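You operate a simulated robot arm through the tools that you are given. There is no shell and no other tool. Be economical: measure what you need, move in short steps, check, and stop when the job is done.

The job below is to be done with a simulated two-armed robot. You get a single attempt, and the scene is never put back.

Task
Switch the booth power switch on. Then shut the keyboard drawer. Then turn the flash power dial to 5. Then take the orange magnet and put it on top of the teal battery pack. Then take the blue letter tile that says "t" from the right end of the counter and put it on the seat of the posing stool. Then take the purple letter tile labelled "j" from the right end of the counter and leave it on the yellow plaque. Then close the right bench drawer. Then put the fuses box on top of the white magic sign. Then put one of the booth fuses from the middle of the counter on the right end of the print cart. Then open the middle drawer of the mending bench. Do these in the order given. Set down upright: fuses box.

Only the result counts: the job must be done as asked and must still hold three seconds after the hand-in. Knocking over, shifting, dropping, spilling or breaking anything else fails it.

Robot
Two 7-joint arms with two-finger parallel grippers on one trunk, on a base that drives. Base frame: it is fixed to the floor where the robot stands at the start and does not move with it; the origin is under the middle of the robot, x ahead of it, y to its left, z up; the surface under the hand at the start is at about z = 0.76. Lengths are in m, angles in degrees, forces in N, time in s.
The left shoulder is at the start at [0.108, 0.182, 0.914], the right one opposite. With the tool pointing down near the work surface each hand reaches from about 0.32 to 0.78 m from the robot's upright axis, wherever it stands, measured 20 degrees to its own side. Places, roughly: blue letter tile [2, -0.5, 0.75]; booth fuse [2.25, 1, 0.75]; booth power switch [0.5, 0, 0.8]; flash power dial [1.1, 0.1, 1]; fuses box [2, -1.5, 0.75]; keyboard drawer [0.7, 0.5, 0.7]; magic sign [2, -1.5, 0.75]; middle drawer of the mending bench [1.3, -3.2, 0.7]; orange magnet (5x5x2 cm) [1.8, -0.3, 0.8]; purple letter tile [2, -0.75, 0.75]; right bench drawer [1.7, -0.9, 0.7]; right end of the print cart [-1.1, -1.7, 0.8]; seat of the posing stool (25x25 cm) [-1.7, -1.52, 0.62]; teal battery pack [0, -1.75, 0.25]; yellow plaque [2, -1.25, 0.75]. Payload 3.91 kg a hand.
The TCP of each hand is the grasp point between the finger pads, 0.03 m short of the fingertips. In the tool frame z runs along the fingers and y along their closing line. The gripper opens to 0.11 m. The fingers are 0.02 m wide and 0.01 m thick; the gripper's body (0.048 by 0.112 m) begins 0.055 m behind the TCP.
Orientation is that of the tool frame in the base frame, as a unit quaternion [x, y, z, w]. With the fingers straight down and closing along the base's y, the tool's x points along the base's -x, its y along +y and its z along -z.

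Tools
- The arms move only by the tool move_arm. It takes "left_deltas", "right_deltas" or both (then of equal length, played together; a hand with none holds still); each is a list of rows, each a list of 7 numbers: the shift along the tool's x, y, z in m, then the turn, a rotation vector about the tool's x, y, z in rad, then the opening, from 0 (shut) to 1 (fully open). In form: [[tx, ty, tz, wx, wy, wz, jaw], ...]. A call has 1 to 20 rows; each row is the pose to reach, as a shift and turn from the pose commanded when the call began, along the tool's axes at that moment. Rows are played at 5 a second. More than 0.05 m and 8.6 degrees between two rows, or a gripper value outside its range, and nothing of the call is played. A pose out of reach is approached as far as the arm can. The call stops where the force on the tool passes 40 N (or 10 N more than at its start, if that is more) or the arm is blocked; 0.2 s more then pass. The fingers move at their own pace (about 0.072 m/s each) and stop on an object; they squeeze with about 22 N. The grip force told is the motor's: it shows also when the fingers shut on nothing. Time passes only in rows, and 0.2 s behind the last, so rows that repeat a pose let the fingers close. The reply holds the time, the measured pose of the TCP, the force on the tool along the base axes, the opening and the grip force, in the units named above and with some noise, with the torque about the TCP (base axes, N m) and any sound that the robot's microphone picked up.
- Cameras (640 x 400 px; columns grow to the right, rows downward): "scene" is now at [0.2719, 0.0382, 1.1223]; the picture's right is [0.40, -0.92, 0.00], its down [-0.24, -0.10, -0.97] and it looks along [0.88, 0.39, -0.26] (base axes); focal length 214 px, centre (320, 200). "left" rides on the left gripper at [0.072, -0.017, -0.103] in its tool frame; the picture's right is [0.23, 0.97, 0.00], its down [-0.76, 0.18, -0.62] and it looks along [-0.61, 0.14, 0.78] (tool axes); focal length 222 px, centre (320, 200). "right" rides on the right gripper at [0.072, 0.017, -0.103] in its tool frame; the picture's right is [-0.23, 0.97, 0.00], its down [-0.76, -0.18, -0.62] and it looks along [-0.61, -0.14, 0.78] (tool axes); focal length 222 px, centre (320, 200). There is no depth. A picture from a camera that has moved, and an enlarged one, comes with that camera's place and axes in the base frame and with its lens.
- camera(camera): a new picture of that camera. The clock stands still meanwhile.
- raise_lower(by): slides the trunk up (or, below 0, down) by that many m; the arms and the scene camera ride with it, the base frame stays. It gives what a move gives, with no picture.
- roll_base(legs): drives the robot by 1 to 6 legs, each [ahead, left, turn to the left] in m, m and degrees, along the robot's own axes; the way and the turn of a leg run together, so that a leg with both is an arc; at most 1.5 m and 180 degrees a leg. The arms and the cameras ride along, it lands a little off, and it stops where it bumps. It gives what a move gives.
- head_to(pan, tilt): turns the head with the scene camera to pan (to the left, within 80 degrees either way) and tilt (down, from -29 to 69), counted from straight ahead of the robot. It gives what a move gives.
- close_up(camera, box): a new picture of the part [left, top, right, bottom] of that camera's present view, enlarged. The clock stands still meanwhile.
- finish_job(): hands the job in; it is judged then, once.

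Go step by step. Nothing tells you exact positions but the pictures and the camera data: compare them with the known pose of the tool, close in by small moves and look again before you grip or let go. The budget is 217 turns and 212 pictures, counting those below and the enlarged ones. Unless the task says otherwise, let go and move clear before handing in, and close with one line.

The tools are called after "Request:" by a JSON object that holds its "method" and its "body". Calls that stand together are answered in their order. move_arm: Moves the arms, as the interface text tells. Its arguments: {"type":"object","properties":{"left_deltas":{"type":"array","items":{"type":"array","items":{"type":"number"}}},"right_deltas":{"type":"array","items":{"type":"array","items":{"type":"number"}}}},"required":[]} The other tools are called the same way: raise_lower (by) slides the trunk up or down; roll_base (legs) drives the base; head_to (pan, tilt) turns the head that bears the scene camera; camera (camera) takes a picture; close_up (camera, box) takes an enlarged picture of a part of a camera's view; finish_job () hands the job in.

At the start:

```text
t: 0.0
left_tcp_pos: [0.301, 0.3972, 1.0514]
left_orientation: [0.0, 1.0, 0.0, 0.001]
left_wrist_force: [0.3, -0.3, 0.3]
left_ft_torque: [-0.03, -0.01, 0.02]
left_width: 0.1099
left_finger_force: 0.0
right_tcp_pos: [0.3687, 0.0328, 1.0345]
right_orientation: [0.005, 1.0, -0.003, -0.006]
right_wrist_force: [26.2, 9.1, -7.6]
right_ft_torque: [-1.18, 2.22, -1.3]
right_width: 0.1099
right_finger_force: 0.0
trunk travel left (down, up): [-0.175, 0.339]
robot x, y, heading: [0.0016, -0.0023, -0.0]
head pan, tilt: [45.8, 27.8]
```

scene: 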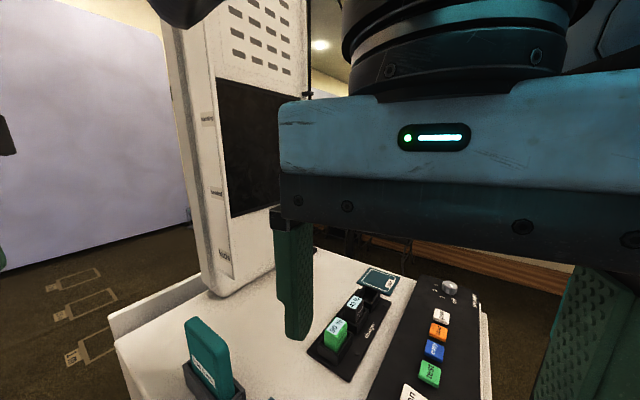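
right: 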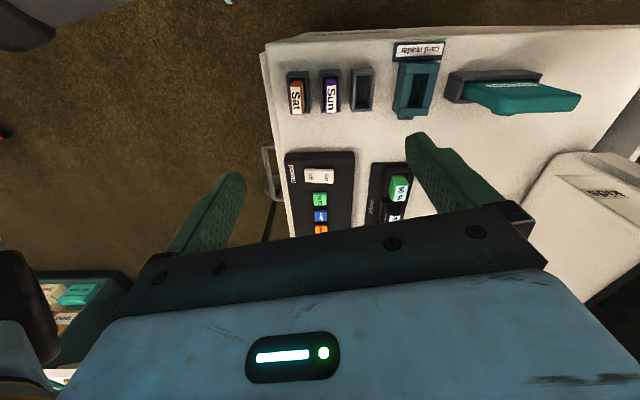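
left: 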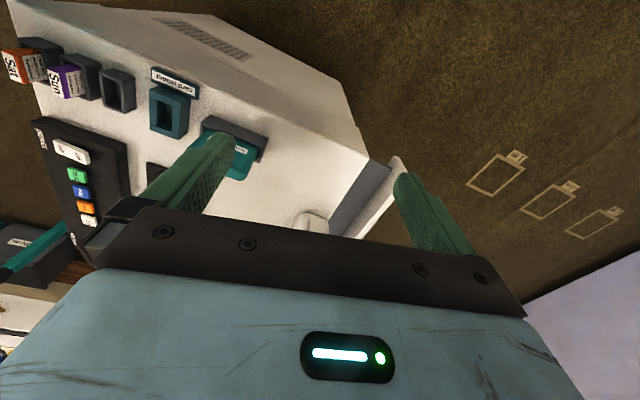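

I see the booth console ahead, with the right hand blocking the scene camera and a force on it at the start. I'll move the right hand aside to the right and look again.

Request:
{"method": "move_arm", "body": {"right_deltas": [[-0.02, -0.03, 0, 0, 0, 0, 1], [-0.02, -0.07, 0, 0, 0, 0, 1], [-0.02, -0.11, 0, 0, 0, 0, 1], [0, -0.15, 0, 0, 0, 0, 1], [0, -0.19, 0, 0, 0, 0, 1], [0, -0.23, 0, 0, 0, 0, 1]]}}

Request:
{"method": "camera", "body": {"camera": "scene"}}

```text
t: 0.6
left_tcp_pos: [0.3037, 0.3966, 1.0506]
left_orientation: [0.0, 1.0, 0.0, 0.0]
left_wrist_force: [0.3, 0.1, -0.1]
left_ft_torque: [-0.05, 0.03, -0.03]
left_width: 0.1099
left_finger_force: 0.1
right_tcp_pos: [0.3974, -0.0292, 1.0264]
right_orientation: [0.022, 1.0, -0.004, -0.011]
right_wrist_force: [-1.1, 0.0, -0.6]
right_ft_torque: [-0.02, -0.01, -0.04]
right_width: 0.1103
right_finger_force: 0.1
trunk travel left (down, up): [-0.175, 0.339]
robot x, y, heading: [0.0005, -0.0027, 0.1]
head pan, tilt: [45.8, 27.8]
stopped in row 3 (right hand): the force on the tool passed its limit at 78 N (the readings are from after the stop); the commanded pose is now the measured one
```

```text
208 pictures are left
camera scene: at [0.2748, 0.029, 1.1081], right [0.31, -0.95, 0.0], down [-0.38, -0.12, -0.92], along [0.87, 0.28, -0.4], focal length 214 px, centre (320, 200)
```

scene: 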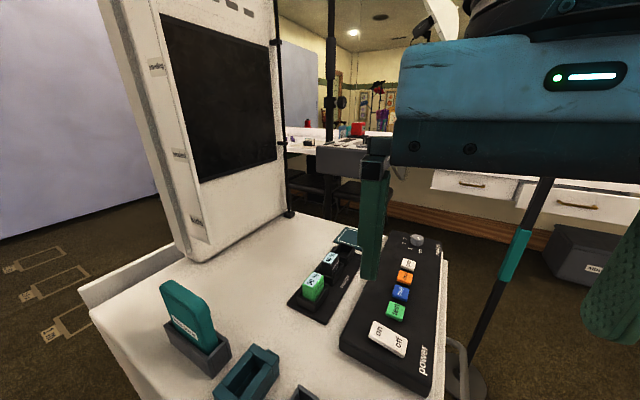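

The hand was pressing on the head; it is freed now. I'll carry it on to the right.

Request:
{"method": "move_arm", "body": {"right_deltas": [[0, -0.03, 0, 0, 0, 0, 1], [0, -0.07, 0, 0, 0, 0, 1], [0, -0.11, 0, 0, 0, 0, 1], [0, -0.15, 0, 0, 0, 0, 1], [0, -0.19, 0, 0, 0, 0, 1], [0, -0.23, 0, 0, 0, 0, 1]]}}

Request:
{"method": "camera", "body": {"camera": "scene"}}

```text
t: 1.0
left_tcp_pos: [0.3019, 0.3976, 1.0507]
left_orientation: [-0.001, 1.0, 0.0, 0.001]
left_wrist_force: [-0.6, 0.2, -0.7]
left_ft_torque: [0.01, 0.01, -0.03]
left_width: 0.1101
left_finger_force: 0.1
right_tcp_pos: [0.4054, -0.0454, 1.0206]
right_orientation: [0.05, 0.999, -0.004, -0.006]
right_wrist_force: [63.2, 48.7, -14.2]
right_ft_torque: [-5.95, 5.88, -6.31]
right_width: 0.1097
right_finger_force: 0.1
trunk travel left (down, up): [-0.175, 0.339]
robot x, y, heading: [0.0012, -0.0009, 0.0]
head pan, tilt: [45.8, 27.8]
stopped in row 1 (right hand): the force on the tool passed its limit at 85 N (the readings are from after the stop); the commanded pose is now the measured one
```

```text
207 pictures are left
camera scene: at [0.2698, 0.0413, 1.1071], right [0.44, -0.9, 0.0], down [-0.37, -0.18, -0.91], along [0.82, 0.41, -0.41], focal length 214 px, centre (320, 200)
```

scene: 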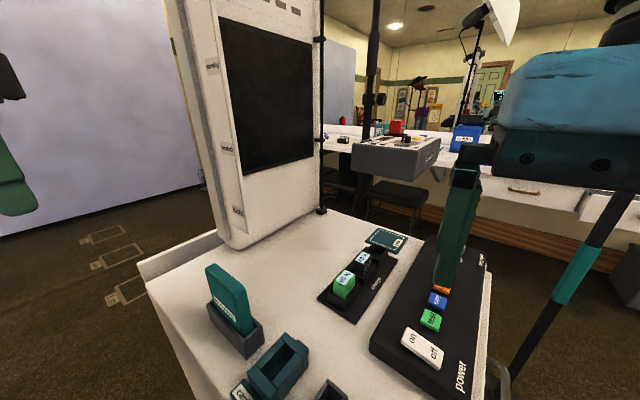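

The head and right arm are still pressing on each other, since the head's real pan is well short of what's reported. I'll turn the head to the left-neutral pose and see whether the force drops.

Request:
{"method": "head_to", "body": {"pan": 20, "tilt": 25}}

Request:
{"method": "camera", "body": {"camera": "scene"}}

Request:
{"method": "camera", "body": {"camera": "left"}}

```text
t: 1.9
left_tcp_pos: [0.3024, 0.396, 1.0514]
left_orientation: [0.0, 1.0, 0.001, 0.0]
left_wrist_force: [-0.3, -0.7, 0.1]
left_ft_torque: [0.01, 0.01, 0.03]
left_width: 0.11
left_finger_force: 0.1
right_tcp_pos: [0.3994, -0.0464, 1.0258]
right_orientation: [0.036, 0.999, -0.004, -0.003]
right_wrist_force: [41.5, -9.8, -19.8]
right_ft_torque: [0.73, 2.92, 0.07]
right_width: 0.1099
right_finger_force: 0.1
trunk travel left (down, up): [-0.175, 0.339]
robot x, y, heading: [-0.0001, 0.001, 0.2]
head pan, tilt: [20.0, 25.0]
```

```text
206 pictures are left
camera scene: at [0.2735, 0.0326, 1.1098], right [0.34, -0.94, 0.0], down [-0.36, -0.13, -0.92], along [0.87, 0.32, -0.38], focal length 214 px, centre (320, 200)
```

scene: 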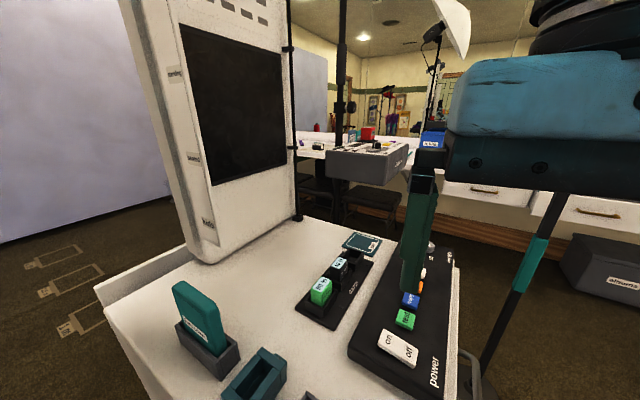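

```text
205 pictures are left
camera left: at [0.2297, 0.3814, 1.1552], right [-0.23, 0.97, 0.0], down [0.76, 0.18, 0.62], along [0.61, 0.14, -0.78], focal length 222 px, centre (320, 200)
```

left: 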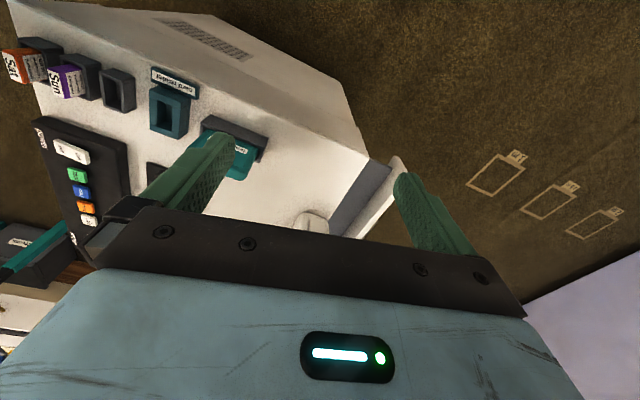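

The head pushes the hand forward (+x), so I'll move the hand forward first, and then right.

Request:
{"method": "move_arm", "body": {"right_deltas": [[-0.03, 0, 0, 0, 0, 0, 1], [-0.06, 0, 0, 0, 0, 0, 1], [-0.09, 0, 0, 0, 0, 0, 1], [-0.09, -0.04, 0, 0, 0, 0, 1], [-0.09, -0.08, 0, 0, 0, 0, 1], [-0.09, -0.12, 0, 0, 0, 0, 1], [-0.09, -0.16, 0, 0, 0, 0, 1]]}}

Request:
{"method": "camera", "body": {"camera": "scene"}}

```text
t: 3.5
left_tcp_pos: [0.3011, 0.3978, 1.0519]
left_orientation: [0.0, 1.0, 0.001, -0.001]
left_wrist_force: [0.8, 0.3, -0.7]
left_ft_torque: [0.0, 0.02, 0.0]
left_width: 0.11
left_finger_force: 0.0
right_tcp_pos: [0.4763, -0.2129, 1.0234]
right_orientation: [0.034, 0.999, -0.002, -0.002]
right_wrist_force: [-0.2, -0.3, 0.7]
right_ft_torque: [0.02, 0.04, -0.04]
right_width: 0.1102
right_finger_force: 0.2
trunk travel left (down, up): [-0.175, 0.339]
robot x, y, heading: [-0.0012, 0.0029, -0.1]
head pan, tilt: [20.0, 25.0]
```

```text
204 pictures are left
camera scene: at [0.2727, 0.0315, 1.1061], right [0.34, -0.94, 0.0], down [-0.4, -0.14, -0.91], along [0.85, 0.31, -0.42], focal length 214 px, centre (320, 200)
```

scene: 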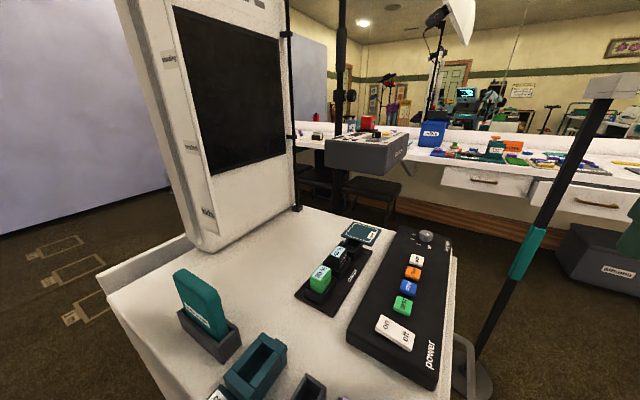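

Freed. The rocker is on the "power" panel near (0.49, 0.0, 0.8), the grey flash pack is on a pole ahead, and a light stand is to the right. I'll look closely at the rocker and the flash pack.

Request:
{"method": "close_up", "body": {"camera": "scene", "box": [280, 220, 460, 400]}}

Request:
{"method": "close_up", "body": {"camera": "scene", "box": [290, 90, 450, 190]}}

Request:
{"method": "camera", "body": {"camera": "right"}}

```text
2.22 times, centred on (370, 310) of scene
camera zoom: at [0.2727, 0.0315, 1.1061], right [0.34, -0.94, 0.0], down [-0.4, -0.14, -0.91], along [0.85, 0.31, -0.42], focal length 477 px, centre (209, -44)
```

zoom: 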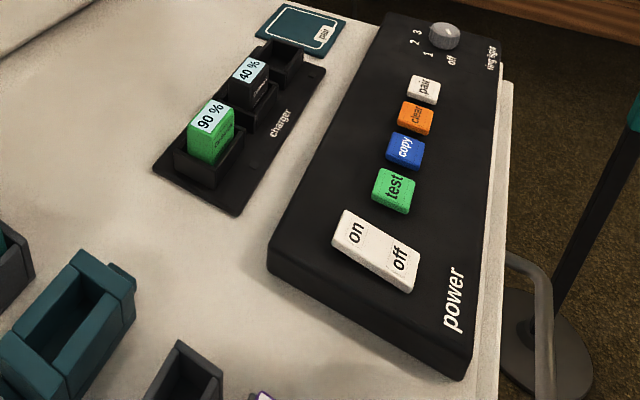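

```text
4.00 times, centred on (370, 140) of scene
camera zoom: at [0.2727, 0.0315, 1.1061], right [0.34, -0.94, 0.0], down [-0.4, -0.14, -0.91], along [0.85, 0.31, -0.42], focal length 858 px, centre (120, 440)
```

zoom: 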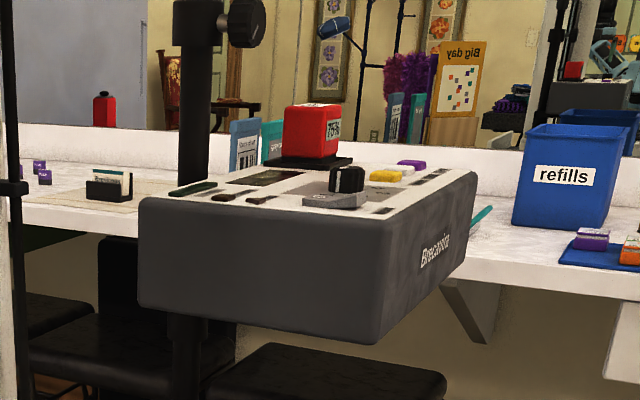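

```text
201 pictures are left
camera right: at [0.4057, -0.1903, 1.1274], right [0.29, 0.96, -0.01], down [0.75, -0.23, 0.62], along [0.59, -0.19, -0.78], focal length 222 px, centre (320, 200)
```

right: 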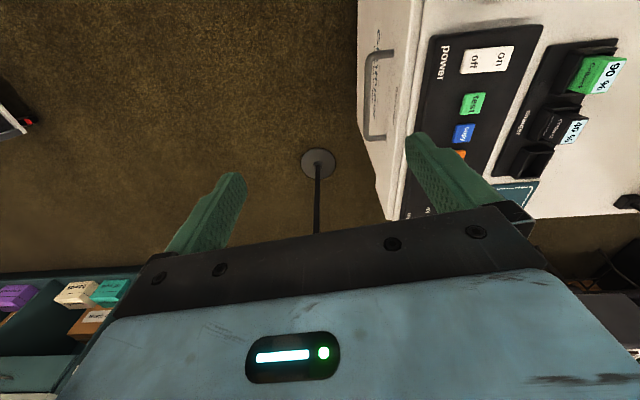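

The "on" half of the rocker triangulates to about (0.50, 0.013, 0.80). I'll shut the right gripper and bring it above.

Request:
{"method": "move_arm", "body": {"right_deltas": [[0, 0.03, 0.02, 0, 0, -0.02, 0.5], [0, 0.07, 0.04, 0, 0, -0.04, 0], [-0.002, 0.11, 0.06, 0, 0, -0.068, 0], [-0.004, 0.15, 0.08, 0, 0, -0.068, 0], [-0.006, 0.19, 0.1, 0, 0, -0.068, 0], [-0.0084, 0.23, 0.12, 0, 0, -0.068, 0], [-0.0084, 0.23, 0.143, 0, 0, -0.068, 0], [-0.0084, 0.23, 0.143, 0, 0, -0.068, 0]]}}

Request:
{"method": "camera", "body": {"camera": "right"}}

Request:
{"method": "camera", "body": {"camera": "scene"}}

```text
t: 5.3
left_tcp_pos: [0.3009, 0.3984, 1.0511]
left_orientation: [0.001, 1.0, 0.001, 0.0]
left_wrist_force: [-0.4, 1.0, -0.7]
left_ft_torque: [-0.02, 0.02, -0.02]
left_width: 0.1099
left_finger_force: 0.0
right_tcp_pos: [0.4983, 0.017, 0.8805]
right_orientation: [0.001, 1.0, -0.003, -0.003]
right_wrist_force: [0.4, -0.3, 0.8]
right_ft_torque: [0.01, 0.01, -0.03]
right_width: 0.0002
right_finger_force: 22.1
trunk travel left (down, up): [-0.175, 0.339]
robot x, y, heading: [-0.0005, 0.0016, 0.0]
head pan, tilt: [20.0, 25.0]
```

```text
200 pictures are left
camera right: at [0.4269, 0.0337, 0.9842], right [0.23, 0.97, -0.01], down [0.77, -0.18, 0.62], along [0.6, -0.15, -0.78], focal length 222 px, centre (320, 200)
```

right: 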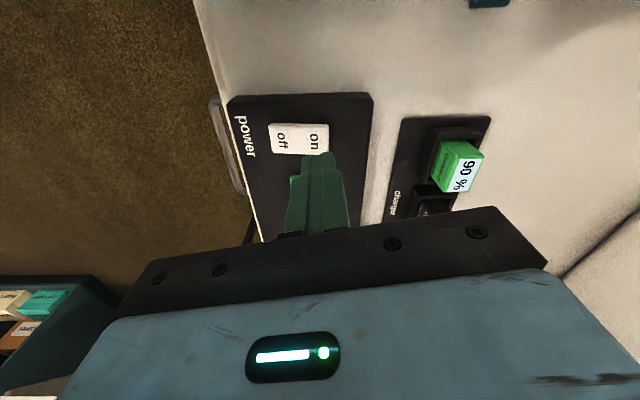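

```text
199 pictures are left
camera scene: at [0.2729, 0.0324, 1.106], right [0.34, -0.94, 0.0], down [-0.4, -0.14, -0.91], along [0.85, 0.31, -0.42], focal length 214 px, centre (320, 200)
```

scene: 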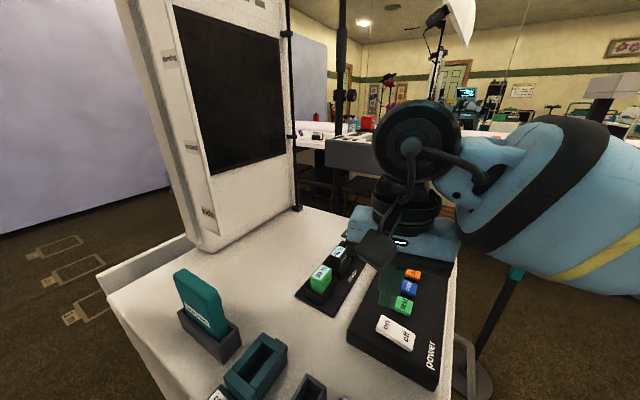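

The shut fingertips are above the "on" half, needing 4 mm shift. I'll press down in small steps.

Request:
{"method": "move_arm", "body": {"right_deltas": [[0, -0.003, 0.02, 0, 0, 0, 0], [0, -0.003, 0.035, 0, 0, 0, 0], [0, -0.003, 0.042, 0, 0, 0, 0], [0, -0.003, 0.047, 0, 0, 0, 0], [0, -0.003, 0.051, 0, 0, 0, 0], [0, -0.003, 0.055, 0, 0, 0, 0], [0, -0.003, 0.058, 0, 0, 0, 0]]}}

Request:
{"method": "close_up", "body": {"camera": "scene", "box": [340, 230, 460, 400]}}

```text
t: 6.8
left_tcp_pos: [0.3002, 0.3977, 1.0513]
left_orientation: [0.0, 1.0, 0.0, 0.001]
left_wrist_force: [1.1, 0.5, 0.0]
left_ft_torque: [-0.03, -0.02, 0.01]
left_width: 0.1099
left_finger_force: 0.1
right_tcp_pos: [0.4995, 0.0131, 0.8305]
right_orientation: [0.001, 1.0, 0.002, 0.002]
right_wrist_force: [-5.7, 0.6, 14.8]
right_ft_torque: [-0.14, 0.28, -0.04]
right_width: 0.0
right_finger_force: 21.7
trunk travel left (down, up): [-0.175, 0.339]
robot x, y, heading: [0.0022, -0.002, -0.1]
head pan, tilt: [20.0, 25.0]
stopped in row 7 (right hand): the force on the tool passed its limit at 44 N (the readings are from after the stop); the commanded pose is now the measured one
```

```text
2.35 times, centred on (400, 315) of scene
camera zoom: at [0.2721, 0.0321, 1.1061], right [0.34, -0.94, 0.0], down [-0.4, -0.14, -0.91], along [0.85, 0.31, -0.42], focal length 505 px, centre (132, -71)
```

zoom: 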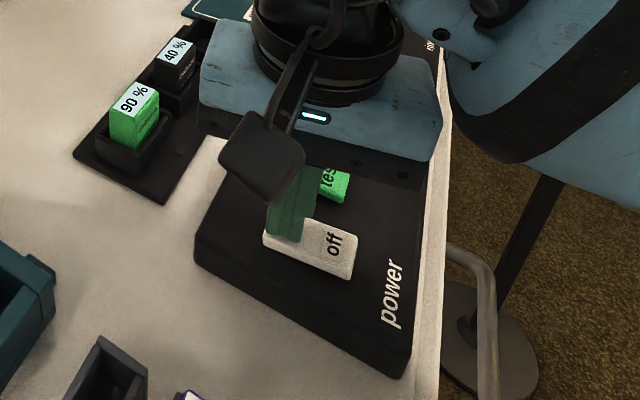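

The rocker seems to have tipped to the "on" side. I'll raise the hand and move it back to check.

Request:
{"method": "move_arm", "body": {"right_deltas": [[0, 0, -0.04, 0, 0, 0, 0], [0, -0.02, -0.08, 0, 0, 0, 0], [0, -0.06, -0.1, 0, 0, 0, 0], [0, -0.1, -0.12, 0, 0, 0, 0], [0, -0.14, -0.14, 0, 0, 0, 0], [0, -0.18, -0.16, 0, 0, 0, 0], [0, -0.22, -0.18, 0, 0, 0, 0]]}}

Request:
{"method": "close_up", "body": {"camera": "scene", "box": [340, 230, 460, 400]}}

```text
t: 8.4
left_tcp_pos: [0.3005, 0.397, 1.0514]
left_orientation: [0.0, 1.0, 0.0, 0.001]
left_wrist_force: [-0.2, -0.2, -0.2]
left_ft_torque: [0.0, -0.01, -0.04]
left_width: 0.11
left_finger_force: 0.0
right_tcp_pos: [0.498, -0.2116, 1.0097]
right_orientation: [0.001, 1.0, 0.001, 0.002]
right_wrist_force: [0.0, -0.3, 0.0]
right_ft_torque: [0.01, 0.01, 0.01]
right_width: 0.0001
right_finger_force: 22.1
trunk travel left (down, up): [-0.175, 0.339]
robot x, y, heading: [-0.0012, -0.0004, -0.1]
head pan, tilt: [20.0, 25.0]
```

```text
2.35 times, centred on (400, 315) of scene
camera zoom: at [0.2726, 0.0318, 1.1062], right [0.34, -0.94, 0.0], down [-0.4, -0.14, -0.91], along [0.85, 0.31, -0.42], focal length 505 px, centre (132, -71)
```

zoom: 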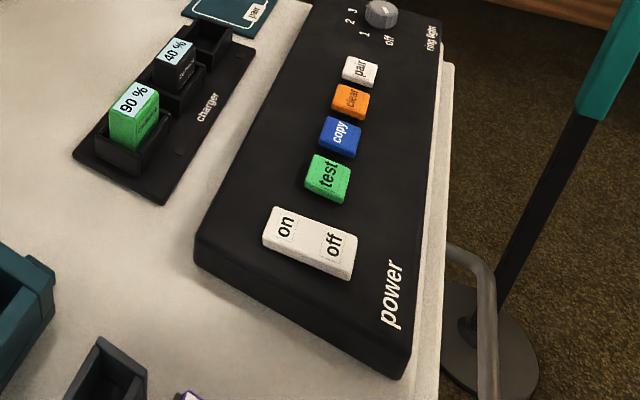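

The rocker now lies with "on" pressed. Next, the keyboard drawer near (0.7, 0.5, 0.7).

Request:
{"method": "head_to", "body": {"pan": 45, "tilt": 40}}

Request:
{"method": "camera", "body": {"camera": "scene"}}

Request:
{"method": "camera", "body": {"camera": "left"}}

```text
t: 9.3
left_tcp_pos: [0.301, 0.3976, 1.0515]
left_orientation: [0.0, 1.0, 0.0, -0.001]
left_wrist_force: [-0.1, 0.2, 0.8]
left_ft_torque: [0.01, -0.01, -0.01]
left_width: 0.1099
left_finger_force: 0.0
right_tcp_pos: [0.4983, -0.2104, 1.0081]
right_orientation: [0.001, 1.0, 0.0, 0.001]
right_wrist_force: [0.4, -0.1, -0.4]
right_ft_torque: [0.0, -0.01, -0.01]
right_width: 0.0
right_finger_force: 22.6
trunk travel left (down, up): [-0.175, 0.339]
robot x, y, heading: [0.0011, 0.0007, -0.2]
head pan, tilt: [45.0, 40.0]
```

```text
196 pictures are left
camera scene: at [0.2467, 0.0608, 1.0827], right [0.71, -0.71, 0.0], down [-0.45, -0.45, -0.77], along [0.54, 0.54, -0.64], focal length 214 px, centre (320, 200)
```

scene: 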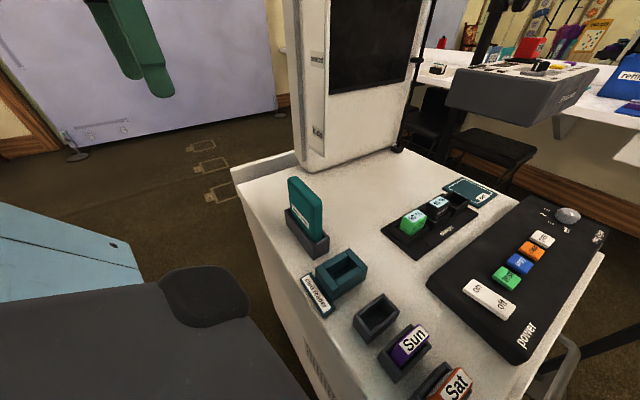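

```text
195 pictures are left
camera left: at [0.2297, 0.3814, 1.1552], right [-0.23, 0.97, 0.0], down [0.76, 0.18, 0.62], along [0.61, 0.14, -0.78], focal length 222 px, centre (320, 200)
```

left: 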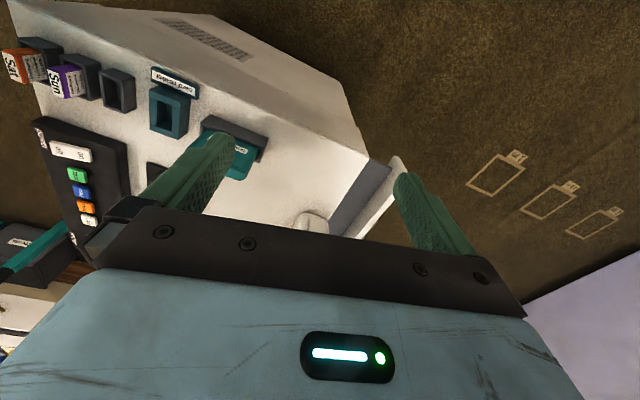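

The drawer is a tray on the left side of the booth, sliding along y, with its front plate around y≈0.6. I'll shift the left hand left for a better view.

Request:
{"method": "move_arm", "body": {"left_deltas": [[0, 0.05, 0, 0, 0, 0, 0], [0, 0.1, 0, 0, 0, 0, 0], [0, 0.15, 0, 0, 0, 0, 0], [0, 0.2, 0, 0, 0, 0, 0], [0, 0.25, 0, 0, 0, 0.1, 0], [0, 0.3, 0, 0, 0, 0.2, 0], [0, 0.33, 0, 0, 0, 0.3, 0], [0, 0.33, 0, 0, 0, 0.4, 0]]}}

Request:
{"method": "camera", "body": {"camera": "left"}}

Request:
{"method": "camera", "body": {"camera": "scene"}}

```text
t: 11.1
left_tcp_pos: [0.3023, 0.7279, 1.0521]
left_orientation: [0.2, 0.98, 0.001, 0.0]
left_wrist_force: [-0.5, -0.3, 0.6]
left_ft_torque: [0.03, -0.02, -0.03]
left_width: 0.0001
left_finger_force: 22.2
right_tcp_pos: [0.499, -0.2103, 1.0105]
right_orientation: [0.001, 1.0, 0.001, 0.0]
right_wrist_force: [0.6, -0.4, 0.3]
right_ft_torque: [0.02, 0.0, 0.03]
right_width: 0.0
right_finger_force: 22.3
trunk travel left (down, up): [-0.175, 0.339]
robot x, y, heading: [0.0016, 0.0018, 0.3]
head pan, tilt: [45.0, 40.0]
```

```text
194 pictures are left
camera left: at [0.23, 0.7404, 1.1565], right [0.17, 0.99, 0.0], down [0.77, -0.13, 0.62], along [0.61, -0.11, -0.78], focal length 222 px, centre (320, 200)
```

left: 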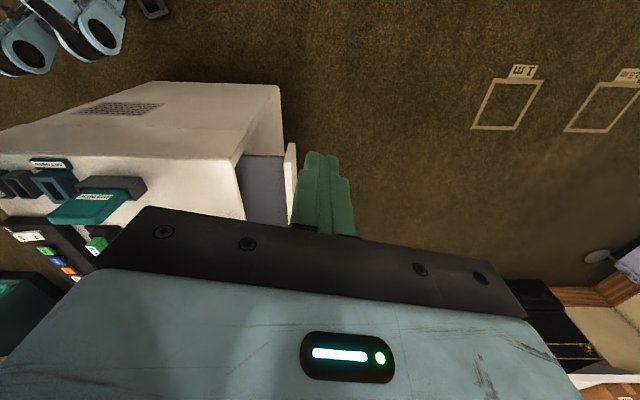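

```text
193 pictures are left
camera scene: at [0.2465, 0.0608, 1.0827], right [0.71, -0.71, 0.0], down [-0.45, -0.45, -0.77], along [0.54, 0.54, -0.64], focal length 214 px, centre (320, 200)
```

scene: 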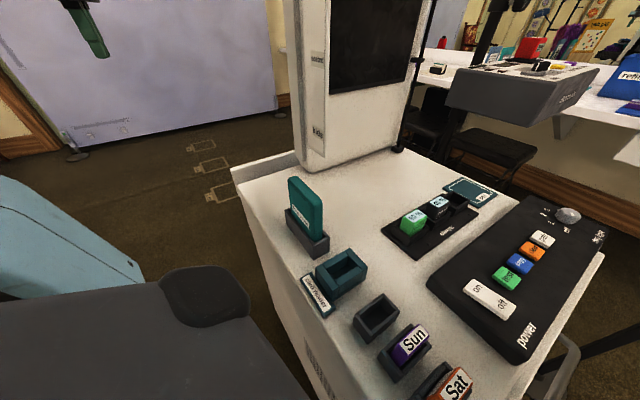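

The booth is turned about −13°, and the drawer front plate runs from about (0.45, 0.635) towards (0.67, 0.59), z 0.64–0.74, about 0.1 m open. I'll drive left 0.25 m so the left hand can push it.

Request:
{"method": "roll_base", "body": {"legs": [[0, 0.27, 0]]}}

Request:
{"method": "camera", "body": {"camera": "left"}}

Request:
{"method": "camera", "body": {"camera": "scene"}}

```text
t: 14.0
left_tcp_pos: [0.3005, 0.9932, 1.0518]
left_orientation: [0.197, 0.98, 0.0, 0.0]
left_wrist_force: [0.7, 0.6, -0.4]
left_ft_torque: [0.02, -0.02, 0.0]
left_width: 0.0001
left_finger_force: 21.6
right_tcp_pos: [0.4992, 0.0591, 1.0085]
right_orientation: [-0.001, 1.0, 0.001, 0.001]
right_wrist_force: [0.3, 0.2, 0.6]
right_ft_torque: [0.03, -0.01, 0.0]
right_width: 0.0
right_finger_force: 22.1
trunk travel left (down, up): [-0.175, 0.339]
robot x, y, heading: [-0.0001, 0.2705, 0.5]
head pan, tilt: [45.0, 40.0]
```

```text
192 pictures are left
camera left: at [0.2268, 1.0077, 1.1564], right [0.17, 0.99, 0.0], down [0.77, -0.13, 0.62], along [0.61, -0.1, -0.78], focal length 222 px, centre (320, 200)
```

left: 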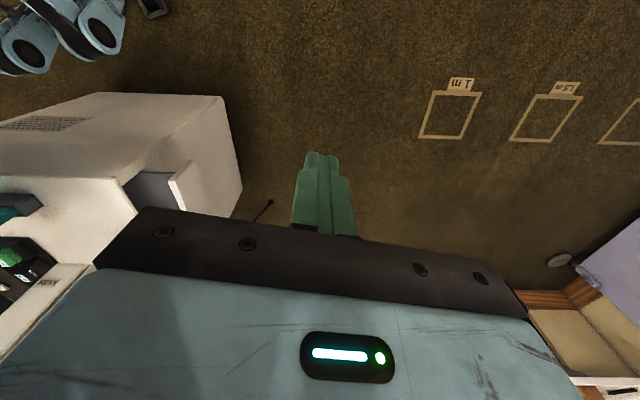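

```text
191 pictures are left
camera scene: at [0.2459, 0.3286, 1.0826], right [0.71, -0.7, 0.0], down [-0.45, -0.46, -0.77], along [0.54, 0.54, -0.64], focal length 214 px, centre (320, 200)
```

scene: 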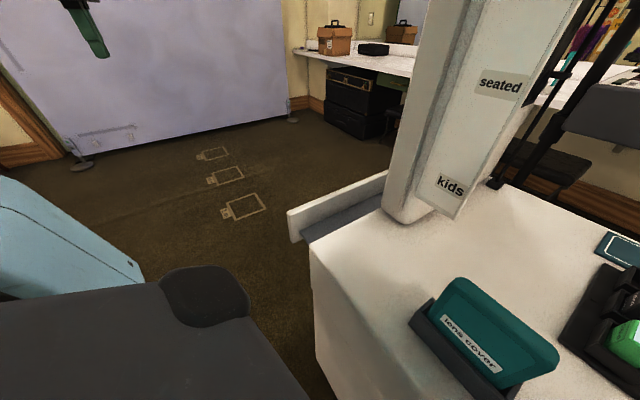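

The plate's outer face is clear now: near top corner at (0.447, 0.633, 0.735). I'll bring the left fist outside it at (0.555, 0.67) first at height, then down.

Request:
{"method": "move_arm", "body": {"left_deltas": [[-0.04, -0.022, 0, 0, 0, -0.02, 0], [-0.08, -0.044, 0, 0, 0, -0.04, 0], [-0.12, -0.067, 0, 0, 0, -0.06, 0], [-0.16, -0.089, 0, 0, 0, -0.08, 0], [-0.2, -0.111, 0, 0, 0, -0.1, 0], [-0.24, -0.133, 0, 0, 0, -0.13, 0], [-0.28, -0.156, 0, 0, 0, -0.16, 0], [-0.32, -0.178, 0, 0, 0, -0.2, 0], [-0.359, -0.2, 0, 0, 0, -0.2, 0], [-0.359, -0.2, 0.04, 0, 0, -0.2, 0], [-0.359, -0.2, 0.08, 0, 0, -0.2, 0], [-0.359, -0.2, 0.12, 0, 0, -0.2, 0], [-0.359, -0.2, 0.16, 0, 0, -0.2, 0]]}}

Request:
{"method": "camera", "body": {"camera": "left"}}

Request:
{"method": "camera", "body": {"camera": "scene"}}

```text
t: 16.8
left_tcp_pos: [0.5549, 0.6687, 0.8923]
left_orientation: [0.098, 0.995, -0.001, 0.0]
left_wrist_force: [-0.5, 0.0, -0.6]
left_ft_torque: [0.01, 0.02, 0.03]
left_width: 0.0
left_finger_force: 21.9
right_tcp_pos: [0.4987, 0.0583, 1.0097]
right_orientation: [-0.001, 1.0, 0.001, 0.001]
right_wrist_force: [-0.1, 0.1, -0.9]
right_ft_torque: [0.01, 0.0, -0.02]
right_width: 0.0003
right_finger_force: 22.5
trunk travel left (down, up): [-0.175, 0.339]
robot x, y, heading: [0.0016, 0.2677, 0.2]
head pan, tilt: [45.0, 40.0]
```

```text
190 pictures are left
camera left: at [0.4823, 0.6673, 0.9953], right [-0.03, 1.0, 0.0], down [0.78, 0.03, 0.62], along [0.62, 0.02, -0.78], focal length 222 px, centre (320, 200)
```

left: 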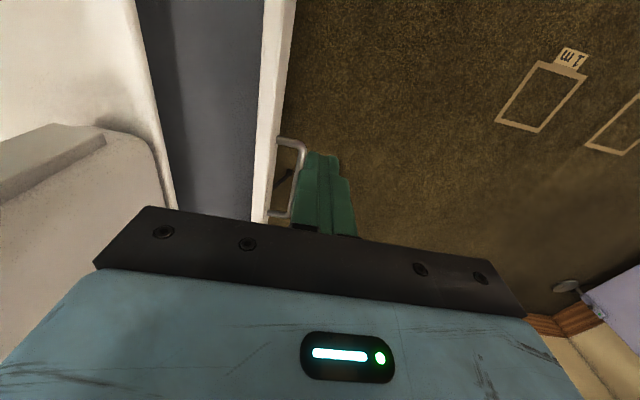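

```text
189 pictures are left
camera scene: at [0.2462, 0.3286, 1.0825], right [0.71, -0.7, 0.0], down [-0.45, -0.46, -0.77], along [0.54, 0.54, -0.64], focal length 214 px, centre (320, 200)
```

scene: 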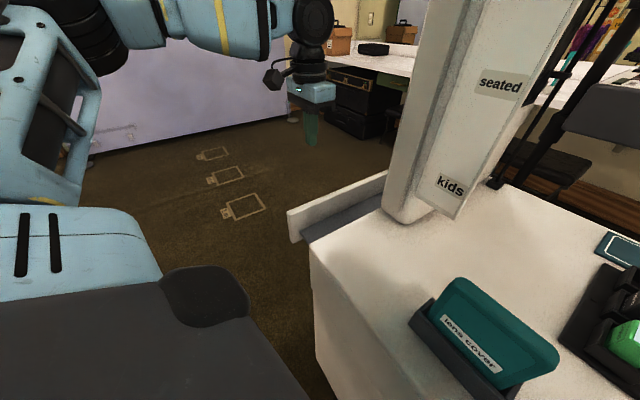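

The plate has a loop handle starting at x≈0.61, so pushing at x≈0.55 clears it and the column. I'll go down and push along the drawer's axis until it stops.

Request:
{"method": "move_arm", "body": {"left_deltas": [[0.01, 0, 0.04, 0, 0, 0, 0], [0.01, 0, 0.08, 0, 0, 0, 0], [0.01, 0, 0.12, 0, 0, 0, 0], [0.01, 0, 0.165, 0, 0, 0, 0], [0.01, -0.03, 0.165, 0, 0, 0, 0], [0.01, -0.05, 0.165, 0, 0, 0, 0], [0.01, -0.065, 0.165, 0, 0, 0, 0], [0.01, -0.08, 0.165, 0, 0, 0, 0], [0.01, -0.095, 0.165, 0, 0, 0, 0], [0.01, -0.11, 0.165, 0, 0, 0, 0], [0.01, -0.125, 0.165, 0, 0, 0, 0], [0.01, -0.14, 0.165, 0, 0, 0, 0], [0.01, -0.15, 0.165, 0, 0, 0, 0], [0.01, -0.16, 0.165, 0, 0, 0, 0]]}}

Request:
{"method": "camera", "body": {"camera": "scene"}}

Request:
{"method": "camera", "body": {"camera": "left"}}

```text
t: 19.7
left_tcp_pos: [0.5164, 0.5338, 0.7281]
left_orientation: [0.093, 0.996, 0.008, -0.001]
left_wrist_force: [0.0, 15.4, 2.8]
left_ft_torque: [-0.24, 0.01, -0.17]
left_width: 0.0
left_finger_force: 22.0
right_tcp_pos: [0.4993, 0.0599, 1.0104]
right_orientation: [-0.002, 1.0, 0.001, 0.002]
right_wrist_force: [0.2, -0.3, 0.3]
right_ft_torque: [0.05, -0.01, 0.0]
right_width: 0.0001
right_finger_force: 22.0
trunk travel left (down, up): [-0.175, 0.339]
robot x, y, heading: [0.0006, 0.2656, 0.5]
head pan, tilt: [45.0, 40.0]
stopped in row 14 (left hand): the force on the tool passed its limit at 47 N (the readings are from after the stop); the commanded pose is now the measured one
```

```text
188 pictures are left
camera scene: at [0.2458, 0.3296, 1.0826], right [0.71, -0.7, 0.0], down [-0.45, -0.46, -0.77], along [0.54, 0.55, -0.64], focal length 214 px, centre (320, 200)
```

scene: 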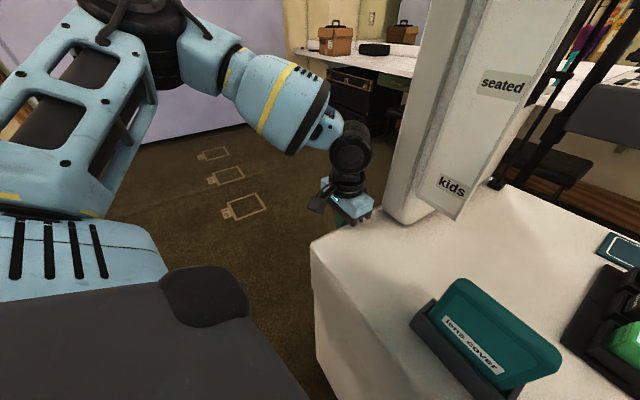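

```text
187 pictures are left
camera left: at [0.4425, 0.5288, 0.8322], right [-0.04, 1.0, 0.02], down [0.78, 0.02, 0.62], along [0.62, 0.04, -0.78], focal length 222 px, centre (320, 200)
```

left: 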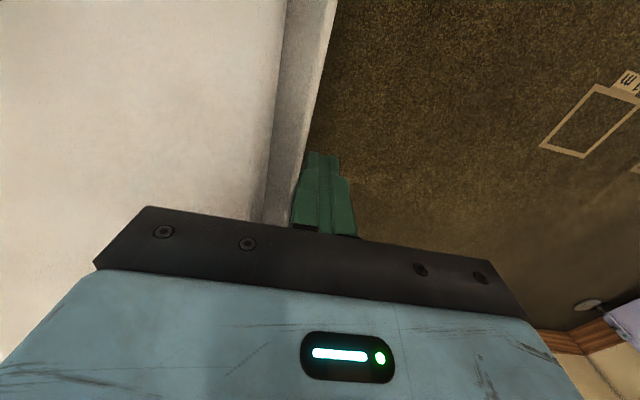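

The push stopped against something firm at 47 N; the plate looks flush. I'll back off and check.

Request:
{"method": "move_arm", "body": {"left_deltas": [[0, 0.04, 0, 0, 0, 0, 0], [0, 0.09, 0, 0, 0, 0, 0], [0, 0.14, 0, 0, 0, 0, 0], [0, 0.15, -0.05, 0, 0, 0, 0], [0, 0.15, -0.1, 0, 0, 0, 0]]}}

Request:
{"method": "camera", "body": {"camera": "left"}}

Request:
{"method": "camera", "body": {"camera": "scene"}}

```text
refused: row 4 steps farther than a row can; nothing moved
```

```text
186 pictures are left
camera left: at [0.4425, 0.5288, 0.8322], right [-0.04, 1.0, 0.02], down [0.78, 0.02, 0.62], along [0.62, 0.04, -0.78], focal length 222 px, centre (320, 200)
```

left: 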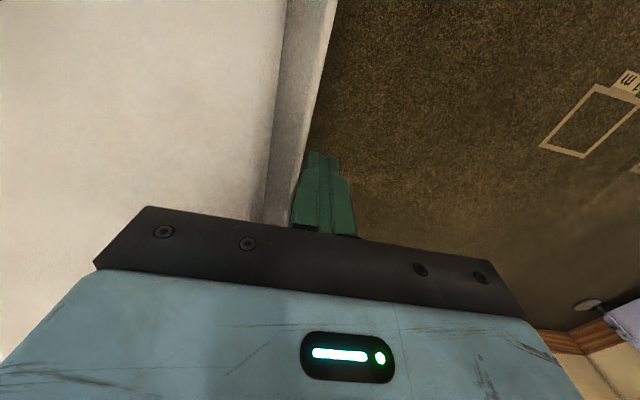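

```text
185 pictures are left
camera scene: at [0.2458, 0.3296, 1.0826], right [0.71, -0.7, 0.0], down [-0.45, -0.46, -0.77], along [0.54, 0.55, -0.64], focal length 214 px, centre (320, 200)
```

scene: 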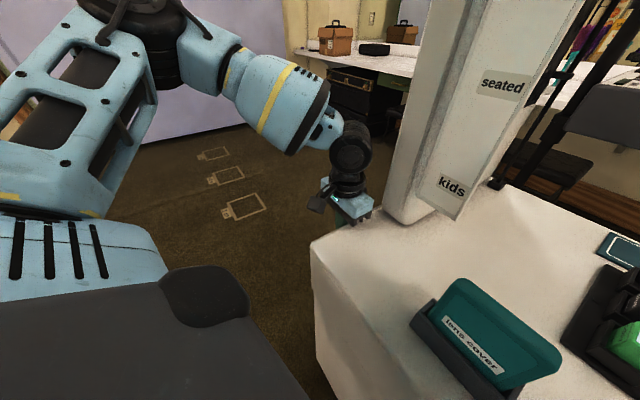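

A row was slightly too long; I'll repeat with legal steps, then look.

Request:
{"method": "move_arm", "body": {"left_deltas": [[0, 0.04, 0, 0, 0, 0, 0], [0, 0.08, 0, 0, 0, 0, 0], [0, 0.12, 0, 0, 0, 0, 0], [0, 0.15, -0.03, 0, 0, 0, 0], [0, 0.15, -0.07, 0, 0, 0, 0], [0, 0.15, -0.11, 0, 0, 0, 0], [0, 0.15, -0.15, 0, 0, 0, 0], [0, 0.15, -0.19, 0, 0, 0, 0]]}}

Request:
{"method": "camera", "body": {"camera": "left"}}

Request:
{"method": "camera", "body": {"camera": "scene"}}

```text
t: 21.5
left_tcp_pos: [0.544, 0.6737, 0.9215]
left_orientation: [0.095, 0.995, 0.006, 0.0]
left_wrist_force: [-0.3, 0.2, 0.1]
left_ft_torque: [0.0, -0.03, -0.03]
left_width: 0.0
left_finger_force: 22.1
right_tcp_pos: [0.499, 0.0591, 1.0115]
right_orientation: [-0.002, 1.0, 0.001, 0.001]
right_wrist_force: [0.2, -0.4, 0.3]
right_ft_torque: [0.0, 0.01, 0.01]
right_width: 0.0001
right_finger_force: 21.7
trunk travel left (down, up): [-0.175, 0.339]
robot x, y, heading: [-0.0014, 0.2656, 0.5]
head pan, tilt: [45.0, 40.0]
```

```text
184 pictures are left
camera left: at [0.4703, 0.6706, 1.0256], right [-0.04, 1.0, 0.01], down [0.78, 0.02, 0.62], along [0.62, 0.03, -0.78], focal length 222 px, centre (320, 200)
```

left: 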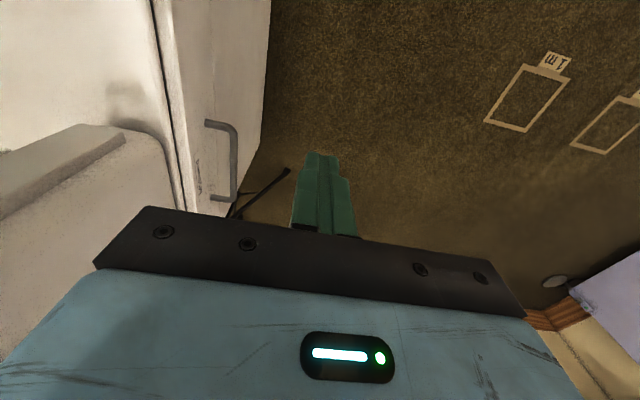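

```text
183 pictures are left
camera scene: at [0.2455, 0.329, 1.0827], right [0.71, -0.7, 0.0], down [-0.45, -0.46, -0.77], along [0.54, 0.55, -0.64], focal length 214 px, centre (320, 200)
```

scene: 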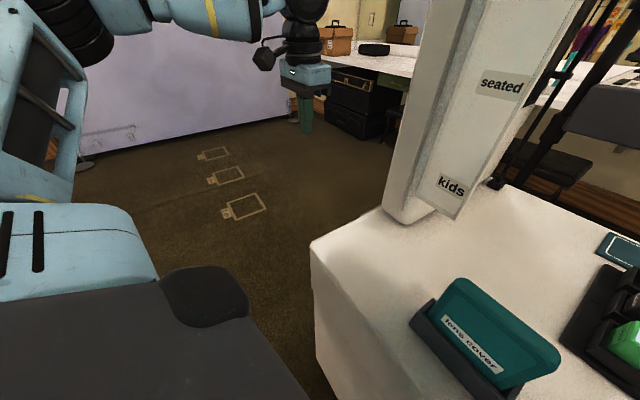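

The drawer is shut. Next I need a route to the flash pack, so I'll fold the left hand in and survey to the right.

Request:
{"method": "move_arm", "body": {"left_deltas": [[0.04, 0, -0.02, 0, 0, 0.05, 0], [0.08, 0, -0.05, 0, 0, 0.1, 0], [0.12, 0, -0.08, 0, 0, 0.15, 0], [0.16, 0, -0.1, 0, 0, 0.19, 0], [0.2, 0, -0.13, 0, 0, 0.19, 0], [0.23, 0, -0.15, 0, 0, 0.19, 0]]}}

Request:
{"method": "roll_base", "body": {"legs": [[-0.15, 0, 0], [0, -0.8, 0]]}}

Request:
{"method": "head_to", "body": {"pan": 20, "tilt": 25}}

Request:
{"method": "camera", "body": {"camera": "scene"}}

```text
t: 22.9
left_tcp_pos: [0.3171, 0.7168, 1.0683]
left_orientation: [0.189, 0.982, 0.005, 0.0]
left_wrist_force: [0.1, -0.2, -0.5]
left_ft_torque: [0.01, 0.06, -0.02]
left_width: 0.0
left_finger_force: 21.3
right_tcp_pos: [0.4988, 0.0595, 1.0102]
right_orientation: [-0.002, 1.0, 0.001, 0.001]
right_wrist_force: [-0.3, 0.1, 0.4]
right_ft_torque: [0.0, 0.02, -0.01]
right_width: 0.0001
right_finger_force: 21.9
trunk travel left (down, up): [-0.175, 0.339]
robot x, y, heading: [-0.0014, 0.2698, 0.2]
head pan, tilt: [45.0, 40.0]
```

```text
t: 31.3
left_tcp_pos: [0.1699, -0.0828, 1.0673]
left_orientation: [0.186, 0.983, 0.005, 0.0]
left_wrist_force: [-0.3, 0.3, 0.0]
left_ft_torque: [0.01, 0.0, -0.01]
left_width: 0.0001
left_finger_force: 22.0
right_tcp_pos: [0.3532, -0.7414, 1.01]
right_orientation: [-0.004, 1.0, 0.001, 0.0]
right_wrist_force: [0.4, 0.0, -0.6]
right_ft_torque: [0.04, -0.01, -0.01]
right_width: 0.0002
right_finger_force: 21.6
trunk travel left (down, up): [-0.175, 0.339]
robot x, y, heading: [-0.1484, -0.5363, 0.5]
head pan, tilt: [45.0, 40.0]
```

```text
t: 32.2
left_tcp_pos: [0.1694, -0.0833, 1.0676]
left_orientation: [0.186, 0.982, 0.004, 0.0]
left_wrist_force: [-0.4, 0.4, 0.0]
left_ft_torque: [-0.04, 0.03, 0.0]
left_width: 0.0
left_finger_force: 22.3
right_tcp_pos: [0.3539, -0.7417, 1.0093]
right_orientation: [-0.004, 1.0, 0.001, 0.0]
right_wrist_force: [0.8, 0.5, 0.4]
right_ft_torque: [-0.02, 0.0, 0.01]
right_width: 0.0
right_finger_force: 22.4
trunk travel left (down, up): [-0.175, 0.339]
robot x, y, heading: [-0.1492, -0.5373, 0.5]
head pan, tilt: [20.0, 25.0]
```

```text
182 pictures are left
camera scene: at [0.1255, -0.5006, 1.1059], right [0.35, -0.94, 0.0], down [-0.4, -0.15, -0.91], along [0.85, 0.32, -0.42], focal length 214 px, centre (320, 200)
```

scene: 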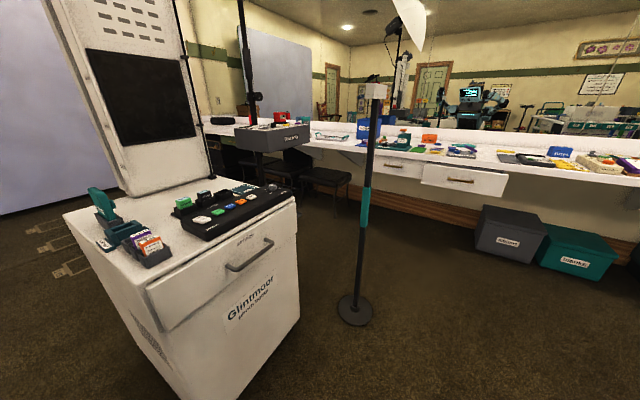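

I have a good overview: light stand base at (1.0, −0.39), counter edge near x≈1.85. Let me zoom in on the flash pack and then the counter.

Request:
{"method": "close_up", "body": {"camera": "scene", "box": [224, 100, 320, 160]}}

Request:
{"method": "close_up", "body": {"camera": "scene", "box": [320, 110, 640, 210]}}

Request:
{"method": "head_to", "body": {"pan": -35, "tilt": 25}}

Request:
{"method": "camera", "body": {"camera": "scene"}}

Request:
{"method": "head_to", "body": {"pan": -78, "tilt": 25}}

Request:
{"method": "camera", "body": {"camera": "scene"}}

```text
6.67 times, centred on (272, 130) of scene
camera zoom: at [0.1255, -0.5006, 1.1059], right [0.35, -0.94, 0.0], down [-0.4, -0.15, -0.91], along [0.85, 0.32, -0.42], focal length 1430 px, centre (640, 667)
```

zoom: 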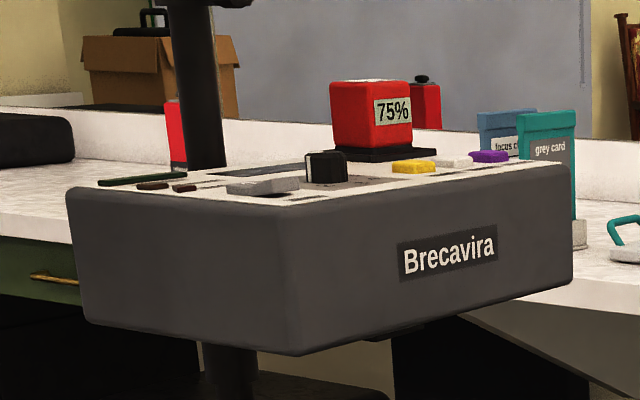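

```text
2.00 times, centred on (480, 160) of scene
camera zoom: at [0.1255, -0.5006, 1.1059], right [0.35, -0.94, 0.0], down [-0.4, -0.15, -0.91], along [0.85, 0.32, -0.42], focal length 429 px, centre (0, 280)
```

zoom: 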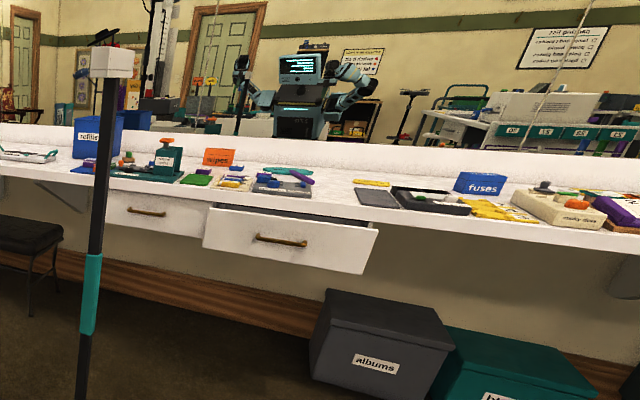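

```text
t: 33.5
left_tcp_pos: [0.169, -0.0837, 1.0689]
left_orientation: [0.187, 0.982, 0.005, 0.001]
left_wrist_force: [0.8, -0.4, 0.1]
left_ft_torque: [-0.02, 0.01, 0.02]
left_width: 0.0
left_finger_force: 21.9
right_tcp_pos: [0.3534, -0.7418, 1.0096]
right_orientation: [-0.003, 1.0, 0.001, 0.001]
right_wrist_force: [0.3, -0.7, 0.5]
right_ft_torque: [-0.03, 0.03, 0.0]
right_width: 0.0
right_finger_force: 22.3
trunk travel left (down, up): [-0.175, 0.339]
robot x, y, heading: [-0.1486, -0.5373, 0.3]
head pan, tilt: [-35.0, 25.0]
```

```text
179 pictures are left
camera scene: at [0.1152, -0.585, 1.106], right [-0.57, -0.82, 0.0], down [-0.35, 0.24, -0.91], along [0.75, -0.51, -0.42], focal length 214 px, centre (320, 200)
```

scene: 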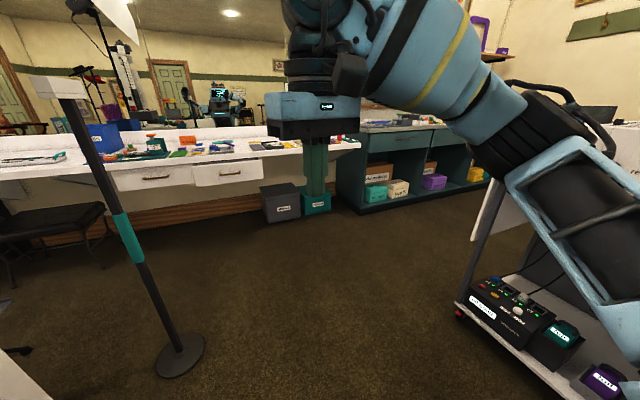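

```text
t: 34.6
left_tcp_pos: [0.1695, -0.0839, 1.0678]
left_orientation: [0.187, 0.982, 0.005, 0.0]
left_wrist_force: [-0.7, 0.3, -0.4]
left_ft_torque: [-0.01, 0.0, 0.01]
left_width: 0.0
left_finger_force: 21.5
right_tcp_pos: [0.3522, -0.7415, 1.0093]
right_orientation: [-0.003, 1.0, 0.001, 0.0]
right_wrist_force: [0.6, -0.6, -0.6]
right_ft_torque: [0.01, -0.03, 0.01]
right_width: 0.0
right_finger_force: 21.2
trunk travel left (down, up): [-0.175, 0.339]
robot x, y, heading: [-0.1489, -0.5376, 0.5]
head pan, tilt: [-78.0, 25.0]
```

```text
178 pictures are left
camera scene: at [0.0593, -0.6229, 1.106], right [-0.98, -0.22, 0.0], down [-0.09, 0.41, -0.91], along [0.2, -0.88, -0.42], focal length 214 px, centre (320, 200)
```

scene: 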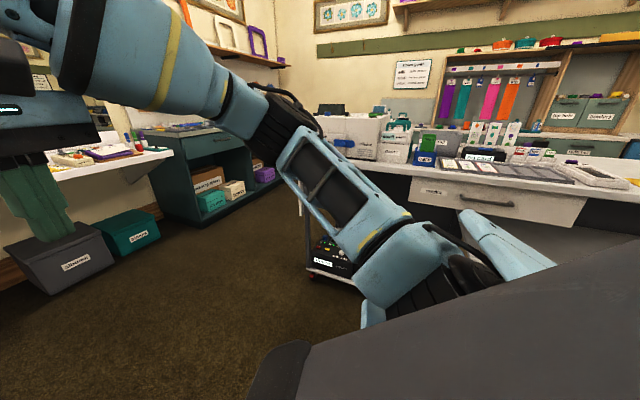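

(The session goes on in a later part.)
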